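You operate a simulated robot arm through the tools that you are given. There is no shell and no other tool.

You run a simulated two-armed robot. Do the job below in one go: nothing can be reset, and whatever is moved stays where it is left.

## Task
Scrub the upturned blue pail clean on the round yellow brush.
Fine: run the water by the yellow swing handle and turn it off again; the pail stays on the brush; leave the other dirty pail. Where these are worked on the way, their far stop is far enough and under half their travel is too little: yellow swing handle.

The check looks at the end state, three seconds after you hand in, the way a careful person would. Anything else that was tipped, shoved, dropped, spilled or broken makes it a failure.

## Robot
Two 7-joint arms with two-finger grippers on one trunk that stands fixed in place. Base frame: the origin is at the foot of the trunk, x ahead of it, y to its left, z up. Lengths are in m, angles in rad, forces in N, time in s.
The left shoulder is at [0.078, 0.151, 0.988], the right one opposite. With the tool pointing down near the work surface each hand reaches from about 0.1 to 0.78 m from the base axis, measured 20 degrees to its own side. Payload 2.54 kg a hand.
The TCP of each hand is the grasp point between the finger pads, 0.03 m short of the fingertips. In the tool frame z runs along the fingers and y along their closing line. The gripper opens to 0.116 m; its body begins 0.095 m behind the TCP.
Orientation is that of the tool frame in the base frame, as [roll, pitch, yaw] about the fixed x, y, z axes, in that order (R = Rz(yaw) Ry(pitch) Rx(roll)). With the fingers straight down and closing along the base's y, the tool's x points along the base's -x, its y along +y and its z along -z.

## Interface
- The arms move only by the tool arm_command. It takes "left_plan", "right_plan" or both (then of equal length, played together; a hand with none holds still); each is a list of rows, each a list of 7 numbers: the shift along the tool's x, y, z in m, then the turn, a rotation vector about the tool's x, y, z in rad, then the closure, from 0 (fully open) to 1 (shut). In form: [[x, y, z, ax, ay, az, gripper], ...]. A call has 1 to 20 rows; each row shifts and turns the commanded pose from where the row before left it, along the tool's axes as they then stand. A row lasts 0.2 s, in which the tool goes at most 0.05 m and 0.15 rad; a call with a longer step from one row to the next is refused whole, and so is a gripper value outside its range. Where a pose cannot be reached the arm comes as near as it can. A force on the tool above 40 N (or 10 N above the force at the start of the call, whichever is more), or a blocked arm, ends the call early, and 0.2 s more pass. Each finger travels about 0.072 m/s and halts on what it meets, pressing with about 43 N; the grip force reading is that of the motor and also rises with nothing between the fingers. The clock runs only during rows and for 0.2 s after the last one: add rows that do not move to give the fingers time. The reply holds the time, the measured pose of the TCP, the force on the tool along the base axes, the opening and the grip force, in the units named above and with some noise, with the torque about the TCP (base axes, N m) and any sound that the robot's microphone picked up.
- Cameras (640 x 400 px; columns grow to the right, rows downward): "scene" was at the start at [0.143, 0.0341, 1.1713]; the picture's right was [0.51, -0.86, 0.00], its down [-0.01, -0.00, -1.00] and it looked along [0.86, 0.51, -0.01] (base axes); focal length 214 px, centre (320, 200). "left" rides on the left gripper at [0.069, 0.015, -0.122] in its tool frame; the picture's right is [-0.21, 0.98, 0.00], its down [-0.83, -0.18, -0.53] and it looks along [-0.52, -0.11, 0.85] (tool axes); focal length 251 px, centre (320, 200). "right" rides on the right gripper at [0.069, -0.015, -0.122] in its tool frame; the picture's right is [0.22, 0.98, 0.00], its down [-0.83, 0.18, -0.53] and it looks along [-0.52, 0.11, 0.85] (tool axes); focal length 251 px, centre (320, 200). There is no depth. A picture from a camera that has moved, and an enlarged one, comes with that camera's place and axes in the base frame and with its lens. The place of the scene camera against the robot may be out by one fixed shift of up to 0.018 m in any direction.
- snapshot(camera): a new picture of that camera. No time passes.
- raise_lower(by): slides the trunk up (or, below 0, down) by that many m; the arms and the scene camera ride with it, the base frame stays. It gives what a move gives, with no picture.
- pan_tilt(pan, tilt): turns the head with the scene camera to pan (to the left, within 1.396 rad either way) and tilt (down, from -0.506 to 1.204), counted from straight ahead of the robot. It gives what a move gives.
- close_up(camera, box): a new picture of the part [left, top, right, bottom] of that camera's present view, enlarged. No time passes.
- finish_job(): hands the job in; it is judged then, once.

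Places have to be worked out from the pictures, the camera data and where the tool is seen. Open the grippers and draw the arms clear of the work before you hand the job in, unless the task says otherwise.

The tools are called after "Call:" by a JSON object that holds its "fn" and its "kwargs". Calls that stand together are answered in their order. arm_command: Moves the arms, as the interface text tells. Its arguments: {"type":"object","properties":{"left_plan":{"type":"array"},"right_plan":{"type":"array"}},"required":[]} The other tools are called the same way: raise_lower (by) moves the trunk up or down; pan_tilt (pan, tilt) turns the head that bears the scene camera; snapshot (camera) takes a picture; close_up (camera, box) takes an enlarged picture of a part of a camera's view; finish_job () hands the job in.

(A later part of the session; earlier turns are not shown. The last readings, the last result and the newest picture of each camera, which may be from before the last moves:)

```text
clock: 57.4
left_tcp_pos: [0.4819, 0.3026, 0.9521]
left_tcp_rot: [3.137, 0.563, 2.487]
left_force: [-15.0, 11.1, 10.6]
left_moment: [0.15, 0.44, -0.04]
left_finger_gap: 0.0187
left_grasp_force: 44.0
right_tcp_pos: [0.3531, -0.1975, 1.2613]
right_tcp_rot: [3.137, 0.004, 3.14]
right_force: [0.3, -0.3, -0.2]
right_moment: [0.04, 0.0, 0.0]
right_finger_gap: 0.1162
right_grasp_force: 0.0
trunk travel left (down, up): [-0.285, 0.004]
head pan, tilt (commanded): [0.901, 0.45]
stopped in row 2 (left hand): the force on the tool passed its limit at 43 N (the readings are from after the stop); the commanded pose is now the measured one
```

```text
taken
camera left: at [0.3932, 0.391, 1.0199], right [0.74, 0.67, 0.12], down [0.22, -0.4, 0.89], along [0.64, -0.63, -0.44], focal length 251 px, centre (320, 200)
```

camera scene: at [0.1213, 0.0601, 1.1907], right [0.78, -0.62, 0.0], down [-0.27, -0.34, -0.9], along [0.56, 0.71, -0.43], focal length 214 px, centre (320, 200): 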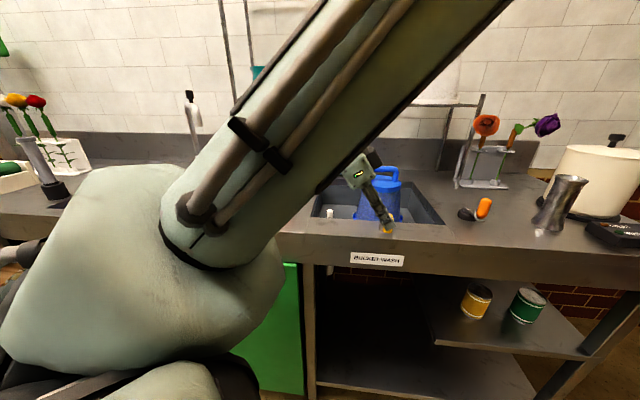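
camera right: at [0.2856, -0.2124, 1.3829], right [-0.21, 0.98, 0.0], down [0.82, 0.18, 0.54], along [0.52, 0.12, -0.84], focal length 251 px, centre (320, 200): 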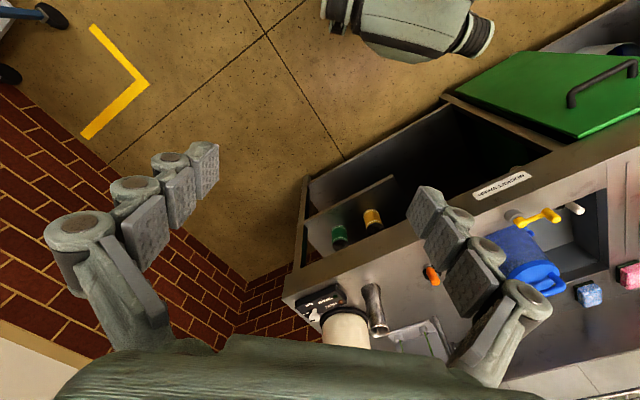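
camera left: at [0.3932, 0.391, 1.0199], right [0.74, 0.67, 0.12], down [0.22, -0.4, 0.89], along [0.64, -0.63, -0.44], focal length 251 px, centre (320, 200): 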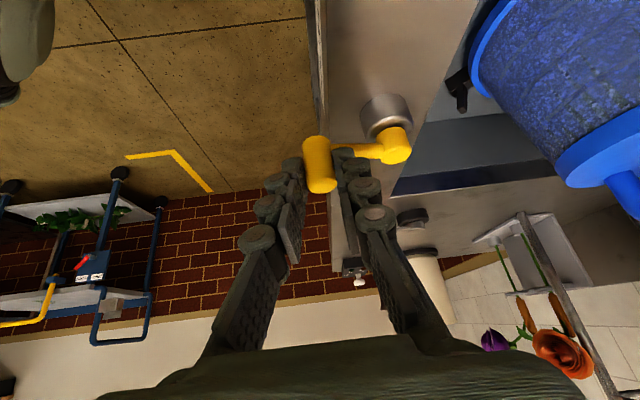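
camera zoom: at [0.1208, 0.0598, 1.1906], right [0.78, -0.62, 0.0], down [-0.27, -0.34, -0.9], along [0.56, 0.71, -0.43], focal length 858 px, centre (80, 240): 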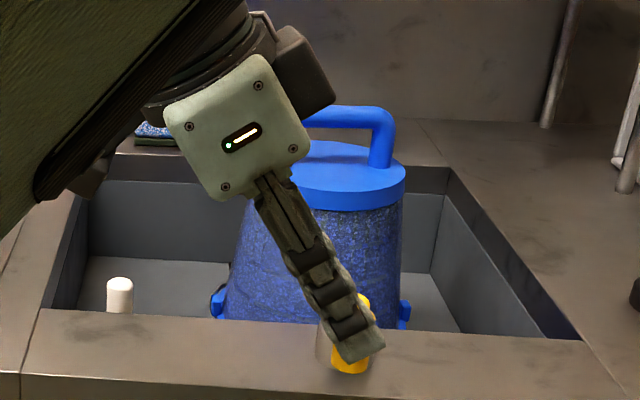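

The pail's wall looks cleaner than a moment ago (fewer dark specks), so the water appears to be running. I hold still for 2 seconds and compare.

Call:
{"fn": "arm_command", "kwargs": {"left_plan": [[0, 0, 0, 0, 0, 0, 1], [0, 0, 0, 0, 0, 0, 1], [0, 0, 0, 0, 0, 0, 1], [0, 0, 0, 0, 0, 0, 1], [0, 0, 0, 0, 0, 0, 1], [0, 0, 0, 0, 0, 0, 1], [0, 0, 0, 0, 0, 0, 1], [0, 0, 0, 0, 0, 0, 1], [0, 0, 0, 0, 0, 0, 1], [0, 0, 0, 0, 0, 0, 1]]}}

Call:
{"fn": "close_up", "kwargs": {"camera": "left", "box": [400, 0, 640, 200]}}

Call:
{"fn": "close_up", "kwargs": {"camera": "scene", "box": [300, 140, 460, 240]}}

```text
clock: 59.6
left_tcp_pos: [0.4829, 0.3026, 0.952]
left_tcp_rot: [3.139, 0.569, 2.485]
left_force: [-21.8, 20.2, 11.1]
left_moment: [0.33, 0.33, 0.05]
left_finger_gap: 0.0189
left_grasp_force: 43.7
right_tcp_pos: [0.3531, -0.1956, 1.2611]
right_tcp_rot: [3.141, 0.006, 3.139]
right_force: [-0.1, -0.3, -0.4]
right_moment: [0.0, 0.0, 0.01]
right_finger_gap: 0.1161
right_grasp_force: 0.1
trunk travel left (down, up): [-0.285, 0.004]
head pan, tilt (commanded): [0.901, 0.45]
```

```text
2.00 times, centred on (520, 100) of left
camera zoom: at [0.3935, 0.3913, 1.0193], right [0.74, 0.66, 0.12], down [0.21, -0.39, 0.89], along [0.64, -0.63, -0.43], focal length 503 px, centre (-80, 400)
```

zoom: 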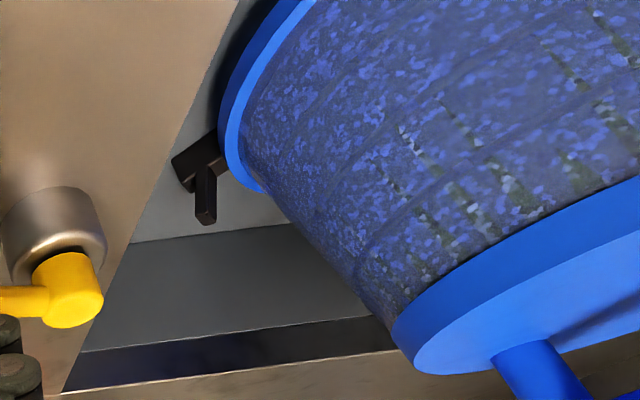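

```text
4.00 times, centred on (380, 190) of scene
camera zoom: at [0.1197, 0.0614, 1.1905], right [0.78, -0.62, 0.0], down [-0.27, -0.34, -0.9], along [0.56, 0.7, -0.43], focal length 858 px, centre (80, 240)
```

zoom: 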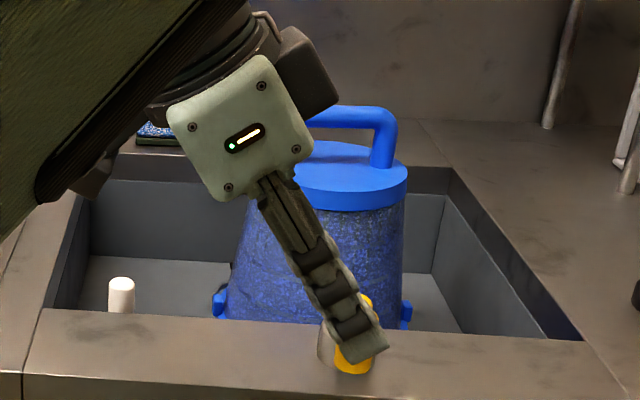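

Comparing the enlargements, the pail's speckling is unchanged after 2 seconds, so the water alone does not clean it; it probably has to be worked against the brush. I leave the handle at its far stop, open slightly and withdraw along the fingers.

Call:
{"fn": "arm_command", "kwargs": {"left_plan": [[0.0012, 0.0005, -0.0008, 0, 0, 0, 1], [0, 0, 0, 0, 0, 0, 0.85], [0, 0, 0, 0, 0, 0, 0.68], [0, 0, -0.01, 0, 0, 0, 0.68], [0, 0, -0.02, 0, 0, 0, 0.68], [0, 0, -0.03, 0, 0, 0, 0.68], [0, 0, -0.03, 0, 0, 0, 0.68]]}}

Call:
{"fn": "snapshot", "kwargs": {"camera": "left"}}

Call:
{"fn": "snapshot", "kwargs": {"camera": "scene"}}

```text
clock: 61.2
left_tcp_pos: [0.4458, 0.3328, 1.0247]
left_tcp_rot: [-3.14, 0.566, 2.49]
left_force: [0.6, -0.4, 0.2]
left_moment: [0.01, 0.0, 0.01]
left_finger_gap: 0.0368
left_grasp_force: 0.1
right_tcp_pos: [0.3549, -0.1961, 1.2611]
right_tcp_rot: [3.138, 0.005, 3.141]
right_force: [-0.7, 0.3, -0.1]
right_moment: [0.0, 0.01, 0.05]
right_finger_gap: 0.116
right_grasp_force: 0.0
trunk travel left (down, up): [-0.285, 0.004]
head pan, tilt (commanded): [0.901, 0.45]
```

```text
taken
camera left: at [0.3571, 0.4218, 1.0928], right [0.74, 0.67, 0.11], down [0.22, -0.39, 0.89], along [0.64, -0.64, -0.43], focal length 251 px, centre (320, 200)
```

left: 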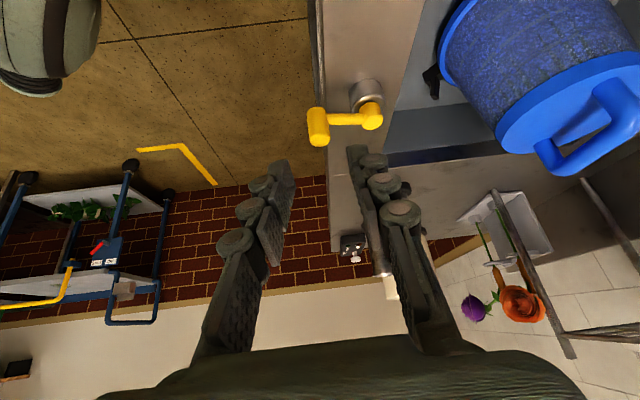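

```text
taken
camera scene: at [0.1227, 0.06, 1.1914], right [0.78, -0.62, 0.0], down [-0.26, -0.33, -0.91], along [0.56, 0.71, -0.42], focal length 214 px, centre (320, 200)
```

scene: 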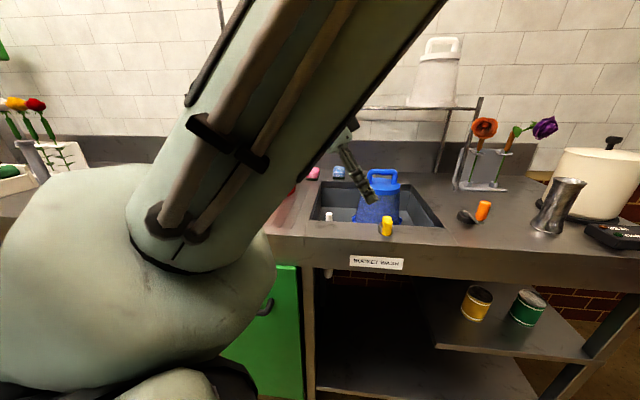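

The knob is free and the handle stays where I left it. I enlarge the handle, the sink and the pail from the scene camera, looking for water.

Call:
{"fn": "close_up", "kwargs": {"camera": "scene", "box": [300, 150, 460, 250]}}

Call:
{"fn": "close_up", "kwargs": {"camera": "left", "box": [300, 0, 640, 200]}}

Call:
{"fn": "snapshot", "kwargs": {"camera": "right"}}

```text
4.00 times, centred on (380, 200) of scene
camera zoom: at [0.1227, 0.06, 1.1914], right [0.78, -0.62, 0.0], down [-0.26, -0.33, -0.91], along [0.56, 0.71, -0.42], focal length 858 px, centre (80, 200)
```

zoom: 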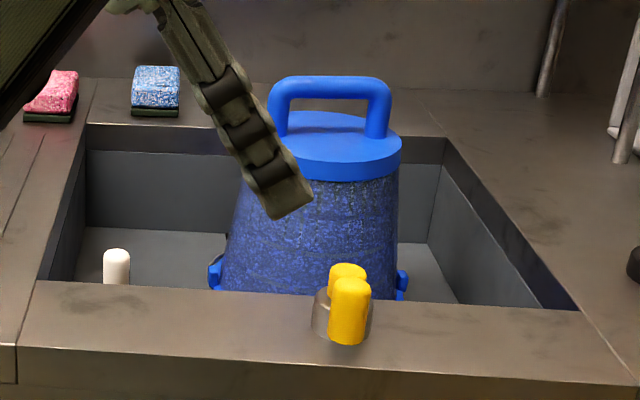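

```text
1.88 times, centred on (470, 100) of left
camera zoom: at [0.3571, 0.4218, 1.0928], right [0.74, 0.67, 0.11], down [0.22, -0.39, 0.89], along [0.64, -0.64, -0.43], focal length 473 px, centre (38, 388)
```

zoom: 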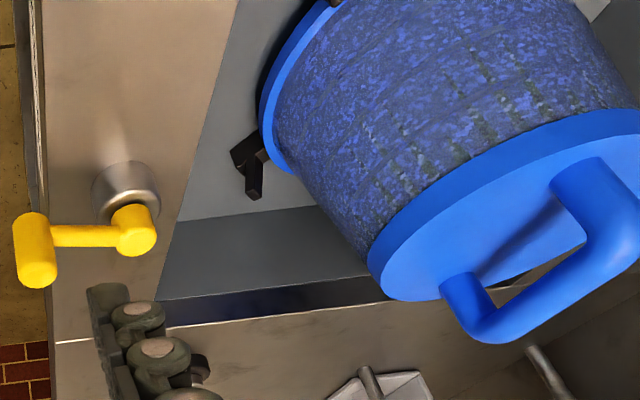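

```text
taken
camera right: at [0.2855, -0.2125, 1.3829], right [-0.21, 0.98, 0.0], down [0.82, 0.18, 0.54], along [0.52, 0.12, -0.84], focal length 251 px, centre (320, 200)
```

right: 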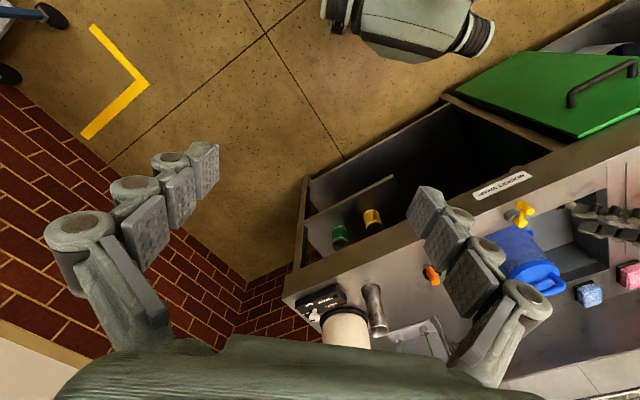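

The handle points to the front now and the pail sits undisturbed, still dirty, with no water visible outside it. I will grip the pail's bar and work it on the brush; the hand already closes across the bar, so I rise and move over to it.

Call:
{"fn": "arm_command", "kwargs": {"left_plan": [[-0.0134, 0, -0.0211, 0, 0, 0, 0.57], [-0.0134, 0, -0.0211, 0, 0, 0, 0.57], [-0.0059, 0.0311, 0.0048, 0, 0, 0, 0.57], [-0.0059, 0.0311, 0.0048, 0, 0, 0, 0.57], [-0.0059, 0.0311, 0.0048, 0, 0, 0, 0.57], [-0.0059, 0.0311, 0.0048, 0, 0, 0, 0.57], [-0.0059, 0.0311, 0.0048, 0, 0, 0, 0.57], [-0.0059, 0.0311, 0.0048, 0, 0, 0, 0.57], [-0.0059, 0.0311, 0.0048, 0, 0, 0, 0.57], [-0.006, 0.0309, 0.0048, 0, 0, 0, 0.57]]}}

Call:
{"fn": "snapshot", "kwargs": {"camera": "left"}}

Call:
{"fn": "snapshot", "kwargs": {"camera": "scene"}}

```text
clock: 63.4
left_tcp_pos: [0.6484, 0.4912, 1.0696]
left_tcp_rot: [3.141, 0.566, 2.488]
left_force: [0.6, 1.3, 0.2]
left_moment: [0.01, 0.0, -0.03]
left_finger_gap: 0.0499
left_grasp_force: 0.0
right_tcp_pos: [0.3557, -0.1964, 1.2605]
right_tcp_rot: [3.14, -0.001, 3.14]
right_force: [0.1, 0.2, -0.4]
right_moment: [0.01, 0.01, 0.01]
right_finger_gap: 0.1159
right_grasp_force: 0.1
trunk travel left (down, up): [-0.285, 0.004]
head pan, tilt (commanded): [0.901, 0.45]
```

```text
taken
camera left: at [0.5587, 0.5792, 1.1371], right [0.74, 0.66, 0.12], down [0.22, -0.39, 0.89], along [0.64, -0.63, -0.43], focal length 251 px, centre (320, 200)
```

left: 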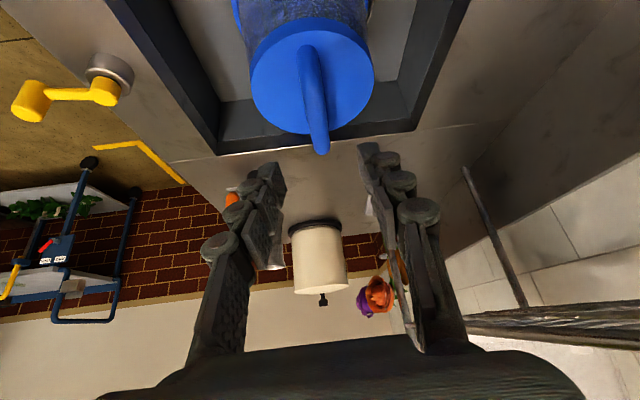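

```text
taken
camera scene: at [0.1229, 0.0605, 1.1901], right [0.78, -0.62, 0.0], down [-0.27, -0.34, -0.9], along [0.56, 0.71, -0.44], focal length 214 px, centre (320, 200)
```

scene: 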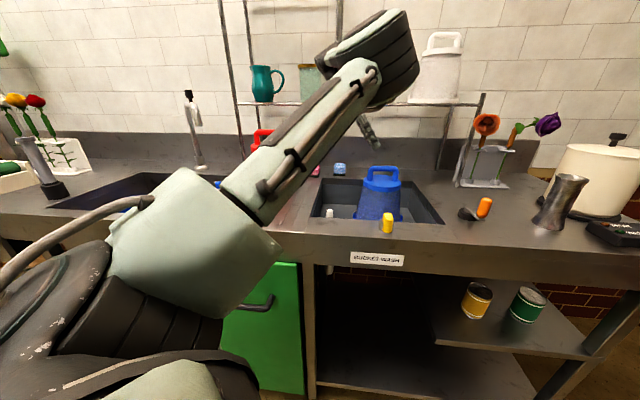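

The hand looks down the length of the pail's bar, which lies between the fingers, and the elbow is high and clear. I enlarge to check centring and whether the pail looks any different.

Call:
{"fn": "close_up", "kwargs": {"camera": "left", "box": [220, 0, 420, 200]}}

Call:
{"fn": "close_up", "kwargs": {"camera": "scene", "box": [300, 140, 460, 240]}}

```text
2.00 times, centred on (320, 100) of left
camera zoom: at [0.5587, 0.5792, 1.1371], right [0.74, 0.66, 0.12], down [0.22, -0.39, 0.89], along [0.64, -0.63, -0.43], focal length 503 px, centre (320, 400)
```

zoom: 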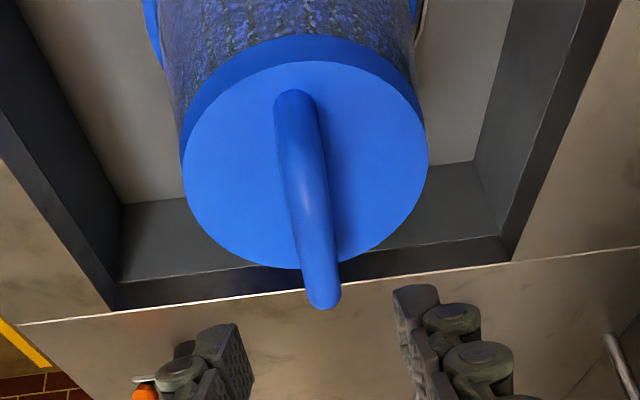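

```text
4.00 times, centred on (380, 190) of scene
camera zoom: at [0.1229, 0.0605, 1.1901], right [0.78, -0.62, 0.0], down [-0.27, -0.34, -0.9], along [0.56, 0.71, -0.44], focal length 858 px, centre (80, 240)
```

zoom: 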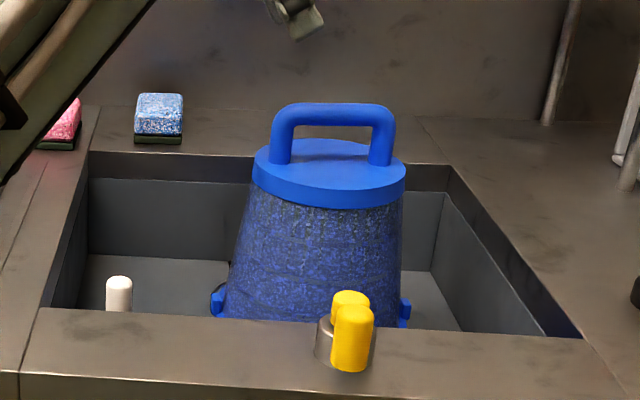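

The bar's middle is about 111 mm ahead along the fingers and nearly centred. I trim the yaw by 3.7 degrees, centre on it, and advance 99 mm along the fingers.

Call:
{"fn": "arm_command", "kwargs": {"left_plan": [[0.0047, 0.0035, 0, 0.0348, 0, 0.0549, 0.57], [0, 0, 0.0247, 0, 0, 0, 0.57], [0, 0, 0.0247, 0, 0, 0, 0.57], [0, 0, 0.0248, 0, 0, 0, 0.57], [0, 0, 0.0248, 0, 0, 0, 0.57], [0, 0, 0, 0, 0, 0, 0.57]]}}

Call:
{"fn": "snapshot", "kwargs": {"camera": "left"}}

Call:
{"fn": "close_up", "kwargs": {"camera": "scene", "box": [300, 120, 460, 220]}}

```text
clock: 64.8
left_tcp_pos: [0.6841, 0.4628, 0.9833]
left_tcp_rot: [3.139, 0.566, 2.419]
left_force: [0.0, 1.1, 1.0]
left_moment: [0.0, -0.02, -0.03]
left_finger_gap: 0.0502
left_grasp_force: 0.0
right_tcp_pos: [0.3546, -0.1985, 1.26]
right_tcp_rot: [3.137, 0.001, 3.142]
right_force: [-0.5, 0.3, 0.0]
right_moment: [0.0, -0.03, -0.02]
right_finger_gap: 0.116
right_grasp_force: 0.0
trunk travel left (down, up): [-0.285, 0.004]
head pan, tilt (commanded): [0.901, 0.45]
```

```text
taken
camera left: at [0.6, 0.5572, 1.0512], right [0.78, 0.61, 0.12], down [0.19, -0.41, 0.89], along [0.6, -0.68, -0.43], focal length 251 px, centre (320, 200)
```

left: 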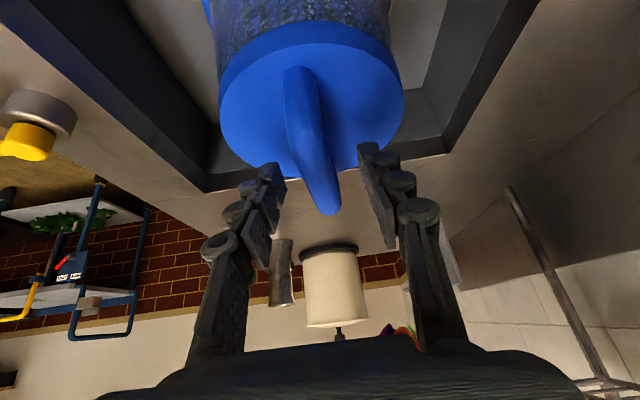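

```text
4.00 times, centred on (380, 170) of scene
camera zoom: at [0.1224, 0.06, 1.1903], right [0.78, -0.62, 0.0], down [-0.27, -0.34, -0.9], along [0.56, 0.71, -0.43], focal length 858 px, centre (80, 320)
```

zoom: 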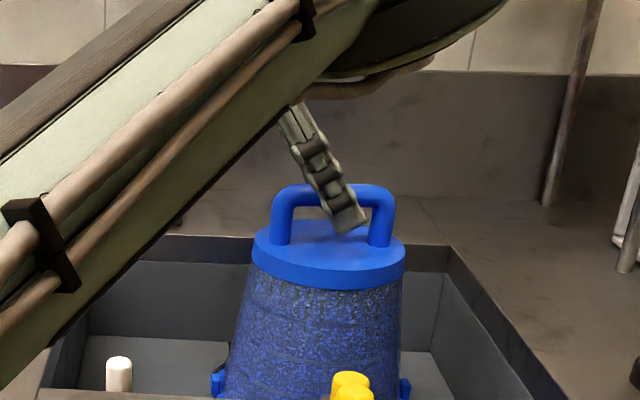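

The fingers straddle the bar at its middle. I close on it.

Call:
{"fn": "arm_command", "kwargs": {"left_plan": [[0, 0, 0, 0, 0, 0, 0.7], [0, 0, 0, 0, 0, 0, 0.85], [0, 0, 0, 0, 0, 0, 1.0], [0, 0, 0, 0, 0, 0, 1.0]]}}

Call:
{"fn": "close_up", "kwargs": {"camera": "scene", "box": [300, 120, 460, 220]}}

```text
clock: 65.8
left_tcp_pos: [0.6832, 0.4634, 0.9844]
left_tcp_rot: [3.139, 0.565, 2.42]
left_force: [1.9, 0.5, 0.4]
left_moment: [-0.04, 0.0, -0.03]
left_finger_gap: 0.0162
left_grasp_force: 42.5
right_tcp_pos: [0.3565, -0.1969, 1.2604]
right_tcp_rot: [3.138, 0.002, 3.14]
right_force: [0.0, 0.3, -0.6]
right_moment: [-0.03, 0.02, 0.0]
right_finger_gap: 0.1158
right_grasp_force: 0.0
trunk travel left (down, up): [-0.285, 0.004]
head pan, tilt (commanded): [0.901, 0.45]
```

```text
4.00 times, centred on (380, 170) of scene
camera zoom: at [0.1226, 0.0601, 1.1902], right [0.78, -0.62, 0.0], down [-0.27, -0.34, -0.9], along [0.56, 0.71, -0.44], focal length 858 px, centre (80, 320)
```

zoom: 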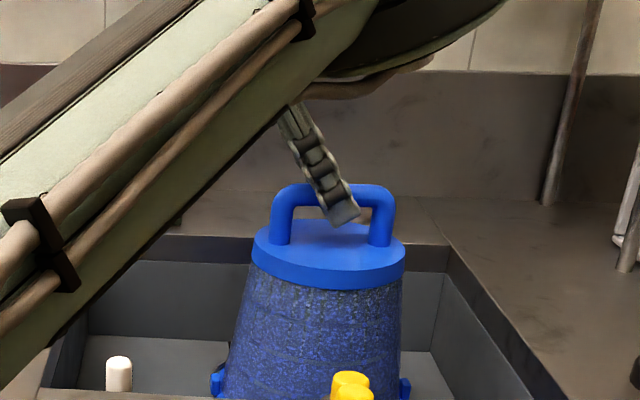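

The bar is held with the pail still seated. I twist the pail on the brush by about ±0.2 rad around its vertical axis and watch forces and the pail's look.

Call:
{"fn": "arm_command", "kwargs": {"left_plan": [[0, -0.0011, 0, -0.0536, 0, -0.0844, 1], [0, -0.0011, 0, -0.0536, 0, -0.0844, 1], [0, 0.0011, 0, 0.0536, 0, 0.0844, 1], [0, 0.0011, 0, 0.0536, 0, 0.0844, 1], [0, 0.0011, 0, 0.0536, 0, 0.0844, 1], [0, 0.0011, 0, 0.0536, 0, 0.0844, 1], [0, -0.0011, 0, -0.0536, 0, -0.0844, 1], [0, -0.0011, 0, -0.0536, 0, -0.0844, 1]]}}

Call:
{"fn": "close_up", "kwargs": {"camera": "scene", "box": [300, 140, 460, 240]}}

Call:
{"fn": "snapshot", "kwargs": {"camera": "left"}}

```text
clock: 67.6
left_tcp_pos: [0.6849, 0.4624, 0.9832]
left_tcp_rot: [3.141, 0.565, 2.421]
left_force: [-0.6, -0.1, 0.3]
left_moment: [-0.13, -0.06, -0.07]
left_finger_gap: 0.0162
left_grasp_force: 42.0
right_tcp_pos: [0.3555, -0.1975, 1.2605]
right_tcp_rot: [3.139, 0.001, 3.14]
right_force: [-0.1, -0.3, -0.6]
right_moment: [0.02, -0.02, 0.05]
right_finger_gap: 0.1159
right_grasp_force: 0.1
trunk travel left (down, up): [-0.285, 0.004]
head pan, tilt (commanded): [0.901, 0.45]
```

```text
4.00 times, centred on (380, 190) of scene
camera zoom: at [0.1225, 0.0599, 1.1902], right [0.78, -0.62, 0.0], down [-0.27, -0.34, -0.9], along [0.56, 0.71, -0.43], focal length 858 px, centre (80, 240)
```

zoom: 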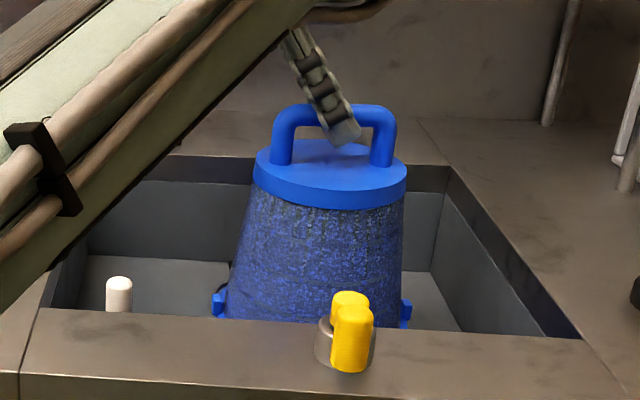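

```text
taken
camera left: at [0.6009, 0.5569, 1.0512], right [0.78, 0.61, 0.12], down [0.19, -0.41, 0.89], along [0.6, -0.67, -0.43], focal length 251 px, centre (320, 200)
```

left: 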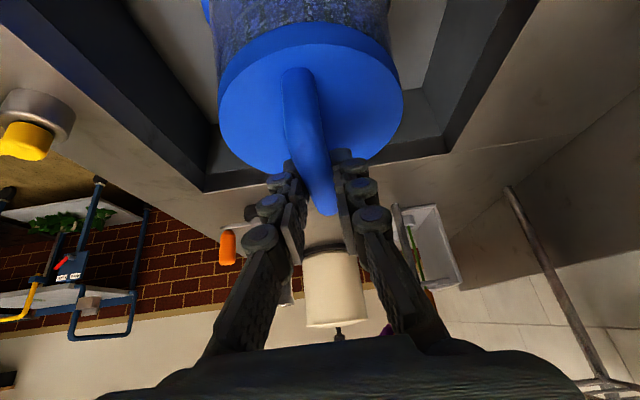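

The twist went smoothly with almost no force. I take a strong enlargement of the pail's wall as a reference for its dirtiness.

Call:
{"fn": "close_up", "kwargs": {"camera": "scene", "box": [350, 180, 410, 222]}}

Call:
{"fn": "close_up", "kwargs": {"camera": "left", "box": [190, 0, 420, 100]}}

```text
9.52 times, centred on (380, 201) of scene
camera zoom: at [0.1225, 0.0599, 1.1902], right [0.78, -0.62, 0.0], down [-0.27, -0.34, -0.9], along [0.56, 0.71, -0.43], focal length 2043 px, centre (-251, 190)
```

zoom: 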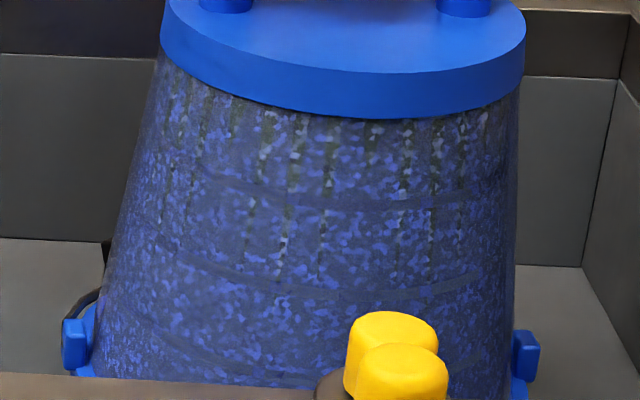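

```text
2.78 times, centred on (305, 50) of left
camera zoom: at [0.6009, 0.5569, 1.0512], right [0.78, 0.61, 0.12], down [0.19, -0.41, 0.89], along [0.6, -0.67, -0.43], focal length 700 px, centre (362, 617)
```

zoom: 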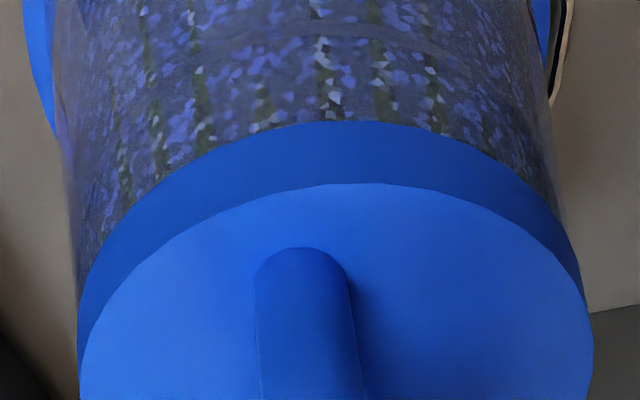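

I keep scrubbing with quicker twists of about ±0.28 rad, then compare the same enlargement.

Call:
{"fn": "arm_command", "kwargs": {"left_plan": [[0, -0.0015, 0, -0.075, 0, -0.1182, 1], [0, -0.0015, 0, -0.075, 0, -0.1182, 1], [0, 0.0015, 0, 0.075, 0, 0.1182, 1], [0, 0.0015, 0, 0.075, 0, 0.1182, 1], [0, 0.0015, 0, 0.075, 0, 0.1182, 1], [0, 0.0015, 0, 0.075, 0, 0.1182, 1], [0, -0.0015, 0, -0.075, 0, -0.1182, 1], [0, -0.0015, 0, -0.075, 0, -0.1182, 1], [0, -0.0015, 0, -0.075, 0, -0.1182, 1], [0, -0.0015, 0, -0.075, 0, -0.1182, 1], [0, 0.0015, 0, 0.075, 0, 0.1182, 1], [0, 0.0015, 0, 0.075, 0, 0.1182, 1], [0, 0.0015, 0, 0.075, 0, 0.1182, 1], [0, 0.0015, 0, 0.075, 0, 0.1182, 1], [0, -0.0015, 0, -0.075, 0, -0.1182, 1], [0, -0.0015, 0, -0.075, 0, -0.1182, 1]]}}

Call:
{"fn": "close_up", "kwargs": {"camera": "scene", "box": [350, 180, 410, 222]}}

Call:
{"fn": "close_up", "kwargs": {"camera": "left", "box": [190, 0, 420, 100]}}

```text
clock: 71.0
left_tcp_pos: [0.6837, 0.4631, 0.9838]
left_tcp_rot: [-3.141, 0.566, 2.421]
left_force: [0.2, 0.8, 0.3]
left_moment: [-0.08, -0.02, -0.03]
left_finger_gap: 0.0162
left_grasp_force: 41.9
right_tcp_pos: [0.3557, -0.1975, 1.2594]
right_tcp_rot: [3.137, 0.003, 3.141]
right_force: [-0.1, -0.3, 0.8]
right_moment: [0.0, -0.01, 0.02]
right_finger_gap: 0.116
right_grasp_force: 0.0
trunk travel left (down, up): [-0.285, 0.004]
head pan, tilt (commanded): [0.901, 0.45]
```

```text
9.52 times, centred on (380, 201) of scene
camera zoom: at [0.1228, 0.06, 1.1902], right [0.78, -0.62, 0.0], down [-0.27, -0.34, -0.9], along [0.56, 0.71, -0.44], focal length 2043 px, centre (-251, 190)
```

zoom: 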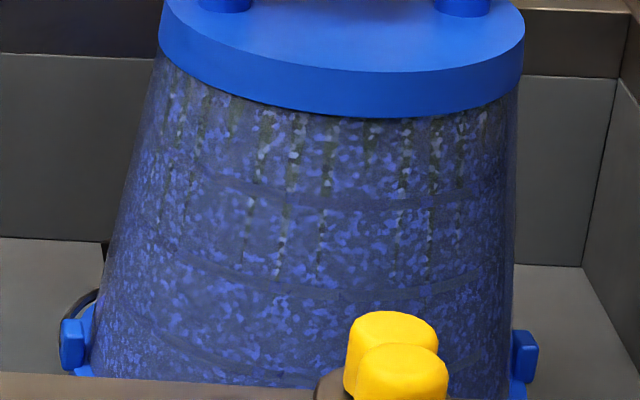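

```text
2.78 times, centred on (305, 50) of left
camera zoom: at [0.5999, 0.5572, 1.0515], right [0.78, 0.62, 0.12], down [0.19, -0.41, 0.89], along [0.6, -0.67, -0.43], focal length 700 px, centre (362, 617)
```

zoom: 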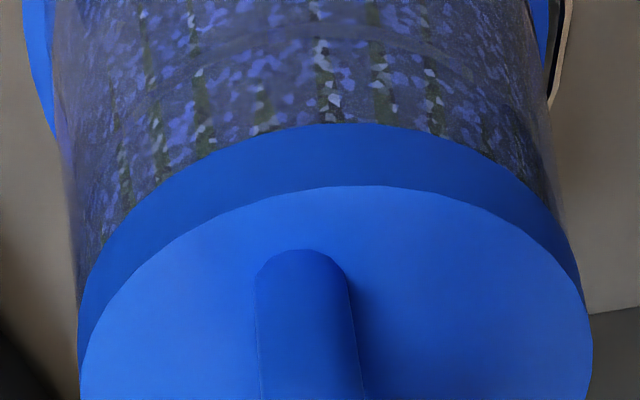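

The change, if any, is slight. For a fair comparison I retake exactly the enlargement I took before opening the water (same box, same head pose).

Call:
{"fn": "close_up", "kwargs": {"camera": "scene", "box": [310, 150, 450, 240]}}

Call:
{"fn": "close_up", "kwargs": {"camera": "scene", "box": [220, 120, 320, 200]}}

```text
4.44 times, centred on (380, 195) of scene
camera zoom: at [0.1228, 0.06, 1.1902], right [0.78, -0.62, 0.0], down [-0.27, -0.34, -0.9], along [0.56, 0.71, -0.44], focal length 953 px, centre (53, 222)
```

zoom: 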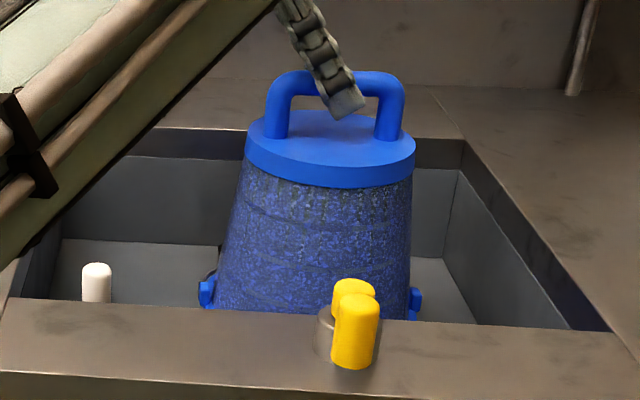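

```text
5.00 times, centred on (270, 160) of scene
camera zoom: at [0.1228, 0.06, 1.1902], right [0.78, -0.62, 0.0], down [-0.27, -0.34, -0.9], along [0.56, 0.71, -0.44], focal length 1072 px, centre (570, 400)
```

zoom: 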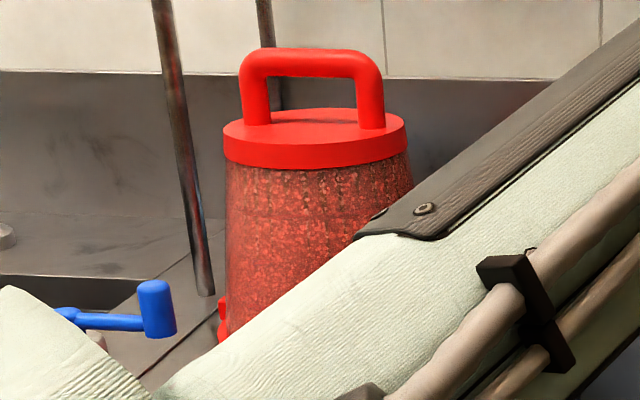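

The pail is still grimy. I add up-and-down strokes of 3 cm over the brush, returning each time to the seated height.

Call:
{"fn": "arm_command", "kwargs": {"left_plan": [[-0.008, 0, -0.0127, 0, 0, 0, 1], [-0.008, 0, -0.0127, 0, 0, 0, 1], [0.008, 0, 0.0127, 0, 0, 0, 1], [0.008, 0, 0.0127, 0, 0, 0, 1], [-0.008, 0, -0.0127, 0, 0, 0, 1], [-0.008, 0, -0.0127, 0, 0, 0, 1], [0.008, 0, 0.0127, 0, 0, 0, 1], [0.008, 0, 0.0127, 0, 0, 0, 1], [-0.008, 0, -0.0127, 0, 0, 0, 1], [-0.008, 0, -0.0127, 0, 0, 0, 1], [0.008, 0, 0.0127, 0, 0, 0, 1], [0.008, 0, 0.0127, 0, 0, 0, 1], [0, 0, 0, 0, 0, 0, 1]]}}

Call:
{"fn": "close_up", "kwargs": {"camera": "scene", "box": [350, 180, 410, 222]}}

Call:
{"fn": "close_up", "kwargs": {"camera": "left", "box": [190, 0, 420, 100]}}

```text
clock: 73.8
left_tcp_pos: [0.6817, 0.463, 0.9843]
left_tcp_rot: [3.138, 0.568, 2.421]
left_force: [0.1, 0.5, 2.4]
left_moment: [0.15, 0.18, -0.04]
left_finger_gap: 0.0161
left_grasp_force: 42.2
right_tcp_pos: [0.3552, -0.1968, 1.2605]
right_tcp_rot: [3.139, 0.002, 3.14]
right_force: [-0.2, 0.0, 0.0]
right_moment: [-0.02, 0.0, -0.01]
right_finger_gap: 0.1161
right_grasp_force: 0.1
trunk travel left (down, up): [-0.285, 0.004]
head pan, tilt (commanded): [0.901, 0.45]
```

```text
9.52 times, centred on (380, 201) of scene
camera zoom: at [0.1224, 0.0599, 1.1904], right [0.78, -0.62, 0.0], down [-0.27, -0.34, -0.9], along [0.56, 0.71, -0.43], focal length 2043 px, centre (-251, 190)
```

zoom: 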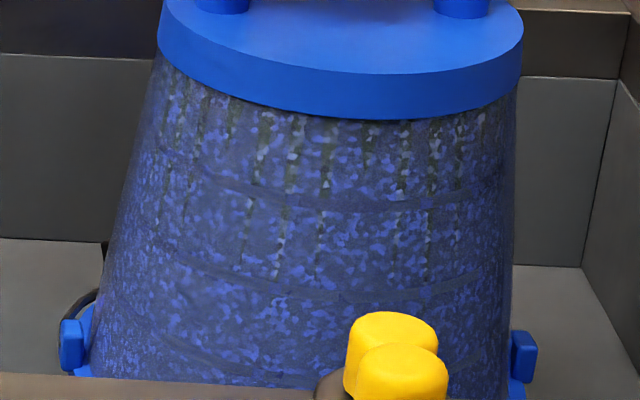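

```text
2.78 times, centred on (305, 50) of left
camera zoom: at [0.5995, 0.5576, 1.0511], right [0.78, 0.61, 0.12], down [0.19, -0.41, 0.89], along [0.6, -0.68, -0.43], focal length 700 px, centre (362, 617)
```

zoom: 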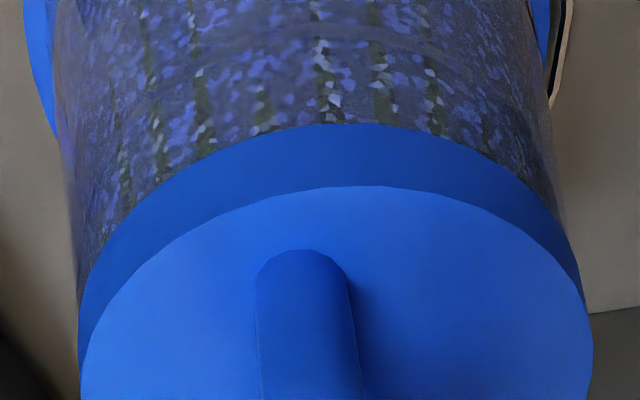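

Neither twisting nor stroking changes the grime, so I now doubt the water is really on: the "stop" I felt may have been my own finger jamming against the handle's arm. I release the pail, back off along the fingers, and check the pail's seat.

Call:
{"fn": "arm_command", "kwargs": {"left_plan": [[0, 0, 0, 0, 0, 0, 0.85], [0, 0, 0, 0, 0, 0, 0.7], [0, 0, 0, 0, 0, 0, 0.57], [0, 0, -0.02, 0, 0, 0, 0.57], [0, 0, -0.03, 0, 0, 0, 0.57], [0, 0, -0.035, 0, 0, 0, 0.57], [0, 0, -0.035, 0, 0, 0, 0.57]]}}

Call:
{"fn": "snapshot", "kwargs": {"camera": "left"}}

Call:
{"fn": "close_up", "kwargs": {"camera": "scene", "box": [300, 140, 460, 240]}}

```text
clock: 75.4
left_tcp_pos: [0.6346, 0.5038, 1.0855]
left_tcp_rot: [-3.14, 0.568, 2.42]
left_force: [0.2, 0.1, 0.1]
left_moment: [0.0, -0.01, -0.01]
left_finger_gap: 0.0498
left_grasp_force: 0.0
right_tcp_pos: [0.3553, -0.1975, 1.2602]
right_tcp_rot: [3.138, 0.002, 3.141]
right_force: [0.3, 0.2, 0.5]
right_moment: [-0.04, 0.0, -0.02]
right_finger_gap: 0.1159
right_grasp_force: 0.1
trunk travel left (down, up): [-0.285, 0.004]
head pan, tilt (commanded): [0.901, 0.45]
```

```text
taken
camera left: at [0.5512, 0.5985, 1.1527], right [0.78, 0.61, 0.12], down [0.19, -0.41, 0.89], along [0.6, -0.68, -0.43], focal length 251 px, centre (320, 200)
```

left: 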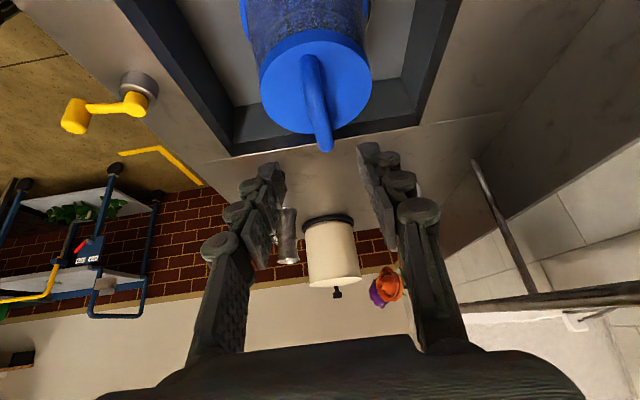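

```text
4.00 times, centred on (380, 190) of scene
camera zoom: at [0.1222, 0.06, 1.1903], right [0.78, -0.62, 0.0], down [-0.27, -0.34, -0.9], along [0.56, 0.71, -0.43], focal length 858 px, centre (80, 240)
```

zoom: 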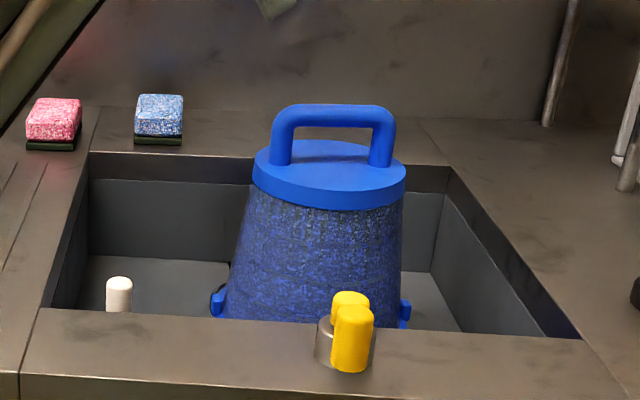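

The pail is still seated well. I move back toward the handle with the gripper closed and turn the hand so that it approaches from behind-left, to push the knob only from its left side.

Call:
{"fn": "arm_command", "kwargs": {"left_plan": [[0.0083, -0.0256, -0.0023, 0, 0, 0, 1], [0.0083, -0.0256, -0.0023, 0, 0, 0, 1], [0.0083, -0.0256, -0.0023, 0, 0, 0, 1], [0.0083, -0.0256, -0.0023, 0, 0, 0, 1], [0.0083, -0.0256, -0.0023, 0, 0, 0, 1], [0.0083, -0.0256, -0.0023, 0, 0, 0, 1], [0.0083, -0.0256, -0.0024, 0, 0, 0, 1], [0.0083, -0.0255, -0.0024, 0, 0, 0, 1], [0, 0, 0, 0.073, 0, 0.1148, 1], [0, 0, 0, 0.073, 0, 0.1148, 1], [0, 0, 0, 0.073, 0, 0.1148, 1], [0, 0, 0, 0.073, 0, 0.1148, 1], [0, 0, 0, 0.073, 0, 0.1148, 1], [0, 0, 0, 0.073, 0, 0.1148, 1]]}}

Call:
{"fn": "snapshot", "kwargs": {"camera": "left"}}

Call:
{"fn": "snapshot", "kwargs": {"camera": "scene"}}

```text
clock: 78.4
left_tcp_pos: [0.4505, 0.396, 1.0654]
left_tcp_rot: [3.14, 0.566, 1.601]
left_force: [0.0, 1.0, 0.2]
left_moment: [0.03, 0.02, -0.02]
left_finger_gap: 0.0
left_grasp_force: 28.6
right_tcp_pos: [0.3559, -0.1973, 1.2602]
right_tcp_rot: [3.138, 0.001, 3.14]
right_force: [0.1, -0.4, 0.4]
right_moment: [0.01, 0.02, 0.0]
right_finger_gap: 0.1161
right_grasp_force: 0.0
trunk travel left (down, up): [-0.285, 0.004]
head pan, tilt (commanded): [0.901, 0.45]
```

```text
taken
camera left: at [0.4609, 0.5211, 1.1329], right [0.98, -0.15, 0.12], down [-0.17, -0.42, 0.89], along [-0.09, -0.9, -0.43], focal length 251 px, centre (320, 200)
```

left: 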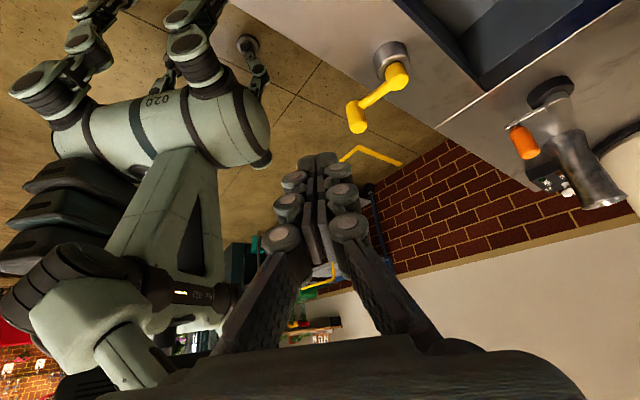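

```text
taken
camera scene: at [0.1226, 0.0601, 1.1902], right [0.78, -0.62, 0.0], down [-0.27, -0.34, -0.9], along [0.56, 0.71, -0.44], focal length 214 px, centre (320, 200)
```

scene: 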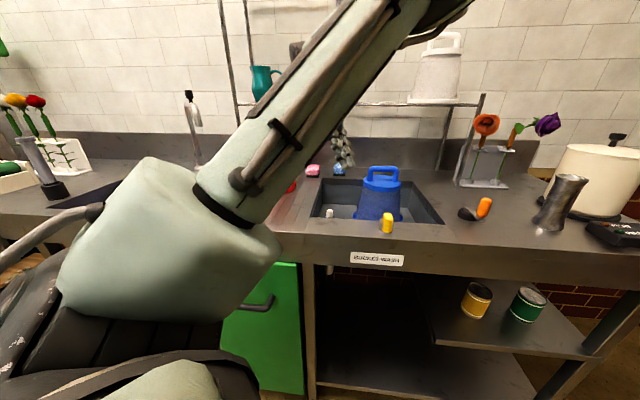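

The hand is in place above and behind-left of the handle. I enlarge the handle to measure its present angle precisely.

Call:
{"fn": "close_up", "kwargs": {"camera": "left", "box": [310, 20, 438, 150]}}

```text
3.08 times, centred on (374, 85) of left
camera zoom: at [0.4609, 0.5211, 1.1329], right [0.98, -0.15, 0.12], down [-0.17, -0.42, 0.89], along [-0.09, -0.9, -0.43], focal length 774 px, centre (154, 554)
```

zoom: 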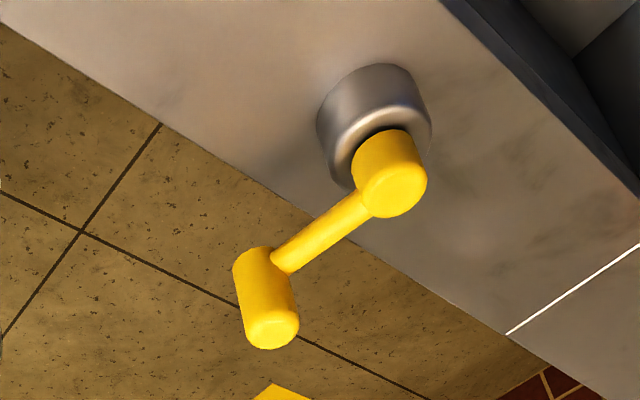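

The handle is at 213 degrees (about 77 degrees from off). I bring the closed fingertips just behind the knob on its left-rear side, at knob height, without touching it yet.

Call:
{"fn": "arm_command", "kwargs": {"left_plan": [[0.0056, 0.0051, 0.0258, 0, 0, 0, 1], [0.0056, 0.0051, 0.0258, 0, 0, 0, 1], [0.0056, 0.0051, 0.0258, 0, 0, 0, 1], [0.0056, 0.0051, 0.0258, 0, 0, 0, 1], [0.0055, 0.0052, 0.026, 0, 0, 0, 1], [0, 0, 0, 0, 0, 0, 1]]}}

Call:
{"fn": "snapshot", "kwargs": {"camera": "left"}}

Call:
{"fn": "close_up", "kwargs": {"camera": "scene", "box": [300, 140, 460, 240]}}

```text
clock: 79.8
left_tcp_pos: [0.4787, 0.3518, 0.9402]
left_tcp_rot: [3.139, 0.565, 1.604]
left_force: [0.1, -0.1, 0.3]
left_moment: [-0.01, -0.01, -0.01]
left_finger_gap: 0.0
left_grasp_force: 28.7
right_tcp_pos: [0.3554, -0.1967, 1.2599]
right_tcp_rot: [3.138, 0.002, 3.141]
right_force: [-0.6, 0.1, -0.8]
right_moment: [0.03, 0.02, -0.01]
right_finger_gap: 0.116
right_grasp_force: 0.1
trunk travel left (down, up): [-0.285, 0.004]
head pan, tilt (commanded): [0.901, 0.45]
```

```text
taken
camera left: at [0.4885, 0.476, 1.0086], right [0.98, -0.15, 0.12], down [-0.17, -0.42, 0.89], along [-0.08, -0.9, -0.43], focal length 251 px, centre (320, 200)
```

left: 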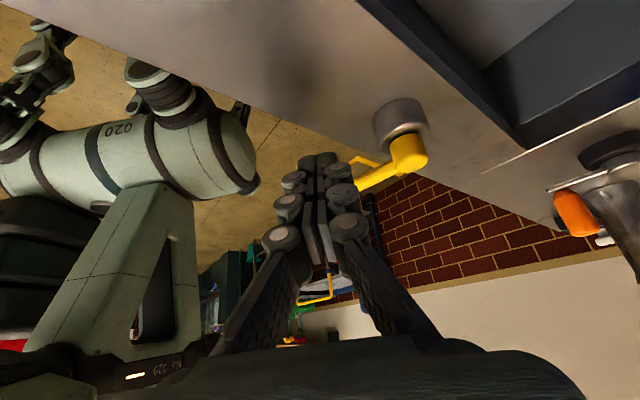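

```text
4.00 times, centred on (380, 190) of scene
camera zoom: at [0.1225, 0.06, 1.1903], right [0.78, -0.62, 0.0], down [-0.27, -0.34, -0.9], along [0.56, 0.71, -0.44], focal length 858 px, centre (80, 240)
```

zoom: 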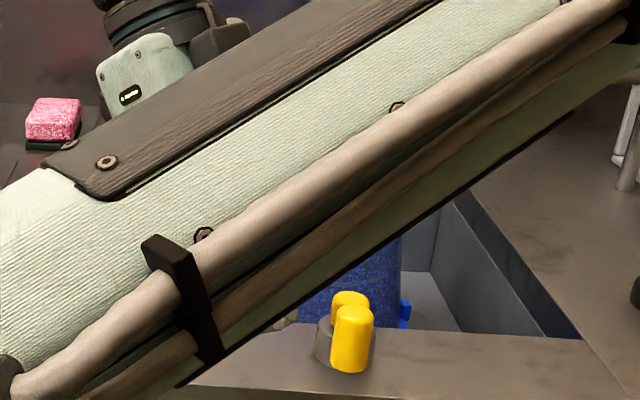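

The fingertips stand behind the knob and the scene camera still sees knob and pivot. I push toward the front in 5 mm steps, watching whether the knob moves on or blocks.

Call:
{"fn": "arm_command", "kwargs": {"left_plan": [[-0.0042, -0.0002, 0.0027, 0, 0, 0, 1], [-0.0042, -0.0002, 0.0027, 0, 0, 0, 1], [-0.0042, -0.0002, 0.0027, 0, 0, 0, 1], [-0.0042, -0.0002, 0.0027, 0, 0, 0, 1], [-0.0042, -0.0002, 0.0027, 0, 0, 0, 1], [0, 0, 0, 0, 0, 0, 1]]}}

Call:
{"fn": "close_up", "kwargs": {"camera": "scene", "box": [300, 140, 460, 240]}}

```text
clock: 81.2
left_tcp_pos: [0.478, 0.3262, 0.9404]
left_tcp_rot: [3.139, 0.566, 1.604]
left_force: [-0.6, 0.0, -0.2]
left_moment: [0.03, 0.03, 0.01]
left_finger_gap: 0.0
left_grasp_force: 28.3
right_tcp_pos: [0.3551, -0.1967, 1.2601]
right_tcp_rot: [3.138, 0.003, 3.139]
right_force: [0.7, 0.3, 0.1]
right_moment: [-0.02, 0.06, 0.0]
right_finger_gap: 0.116
right_grasp_force: 0.0
trunk travel left (down, up): [-0.285, 0.004]
head pan, tilt (commanded): [0.901, 0.45]
```

```text
4.00 times, centred on (380, 190) of scene
camera zoom: at [0.1226, 0.06, 1.1902], right [0.78, -0.62, 0.0], down [-0.27, -0.34, -0.9], along [0.56, 0.71, -0.44], focal length 858 px, centre (80, 240)
```

zoom: 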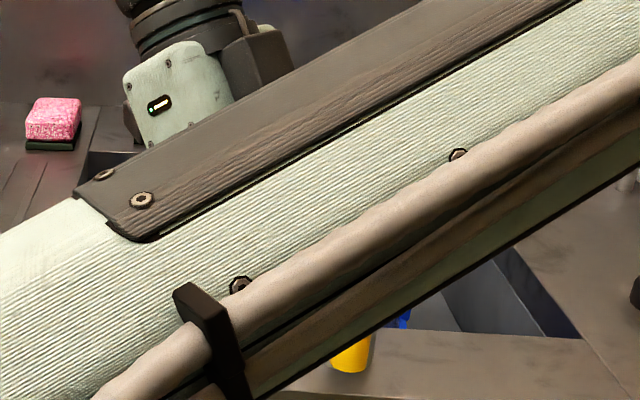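

No contact force yet. I look from the hand camera to see how the fingertips stand relative to the knob.

Call:
{"fn": "close_up", "kwargs": {"camera": "left", "box": [240, 80, 440, 240]}}

Call:
{"fn": "snapshot", "kwargs": {"camera": "right"}}

```text
2.50 times, centred on (340, 160) of left
camera zoom: at [0.4876, 0.4514, 1.0087], right [0.98, -0.15, 0.12], down [-0.17, -0.42, 0.89], along [-0.08, -0.9, -0.43], focal length 629 px, centre (270, 300)
```

zoom: 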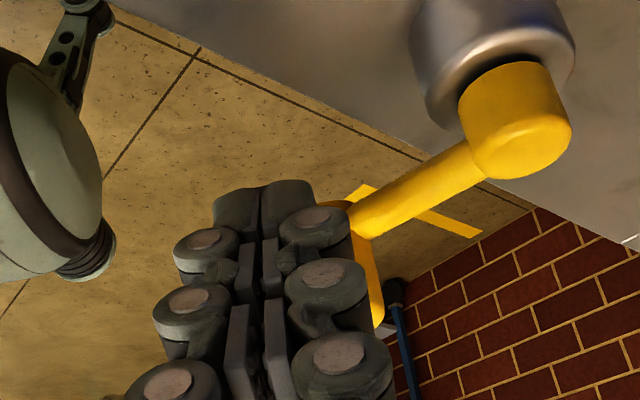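

```text
taken
camera right: at [0.2859, -0.2124, 1.3828], right [-0.21, 0.98, 0.0], down [0.82, 0.18, 0.54], along [0.52, 0.12, -0.84], focal length 251 px, centre (320, 200)
```

right: 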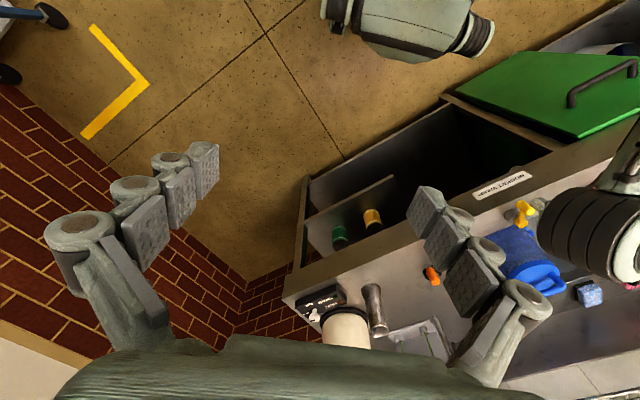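

The knob is just beyond and to the right of the fingertips. I push along the handle's turning direction in 5 mm steps.

Call:
{"fn": "arm_command", "kwargs": {"left_plan": [[-0.0036, 0.0026, 0.0023, 0, 0, 0, 1], [-0.0036, 0.0026, 0.0023, 0, 0, 0, 1], [-0.0036, 0.0026, 0.0023, 0, 0, 0, 1], [0, 0, 0, 0, 0, 0, 1]]}}

Call:
{"fn": "close_up", "kwargs": {"camera": "left", "box": [240, 80, 440, 240]}}

```text
clock: 81.9
left_tcp_pos: [0.4789, 0.3247, 0.9414]
left_tcp_rot: [-3.133, 0.548, 1.622]
left_force: [-14.7, 16.3, 3.6]
left_moment: [0.21, 0.19, -0.15]
left_finger_gap: 0.0002
left_grasp_force: 28.6
right_tcp_pos: [0.3546, -0.1967, 1.26]
right_tcp_rot: [3.139, 0.005, -3.141]
right_force: [0.0, 0.0, -0.2]
right_moment: [0.05, 0.01, -0.01]
right_finger_gap: 0.1162
right_grasp_force: 0.1
trunk travel left (down, up): [-0.285, 0.004]
head pan, tilt (commanded): [0.901, 0.45]
stopped in row 3 (left hand): the force on the tool passed its limit at 44 N (the readings are from after the stop); the commanded pose is now the measured one
```

```text
2.50 times, centred on (340, 160) of left
camera zoom: at [0.4871, 0.4491, 1.0107], right [0.99, -0.14, 0.11], down [-0.15, -0.43, 0.89], along [-0.07, -0.89, -0.45], focal length 629 px, centre (270, 300)
```

zoom: 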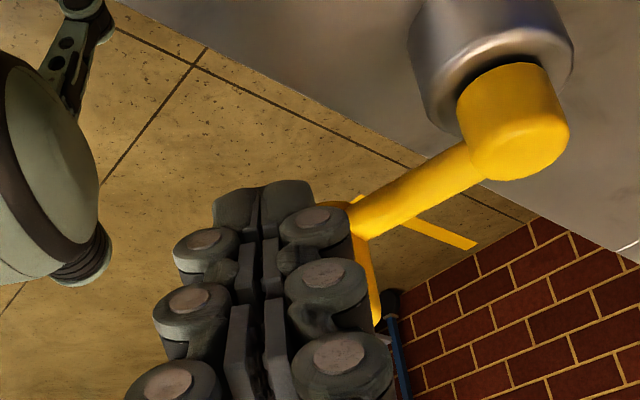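

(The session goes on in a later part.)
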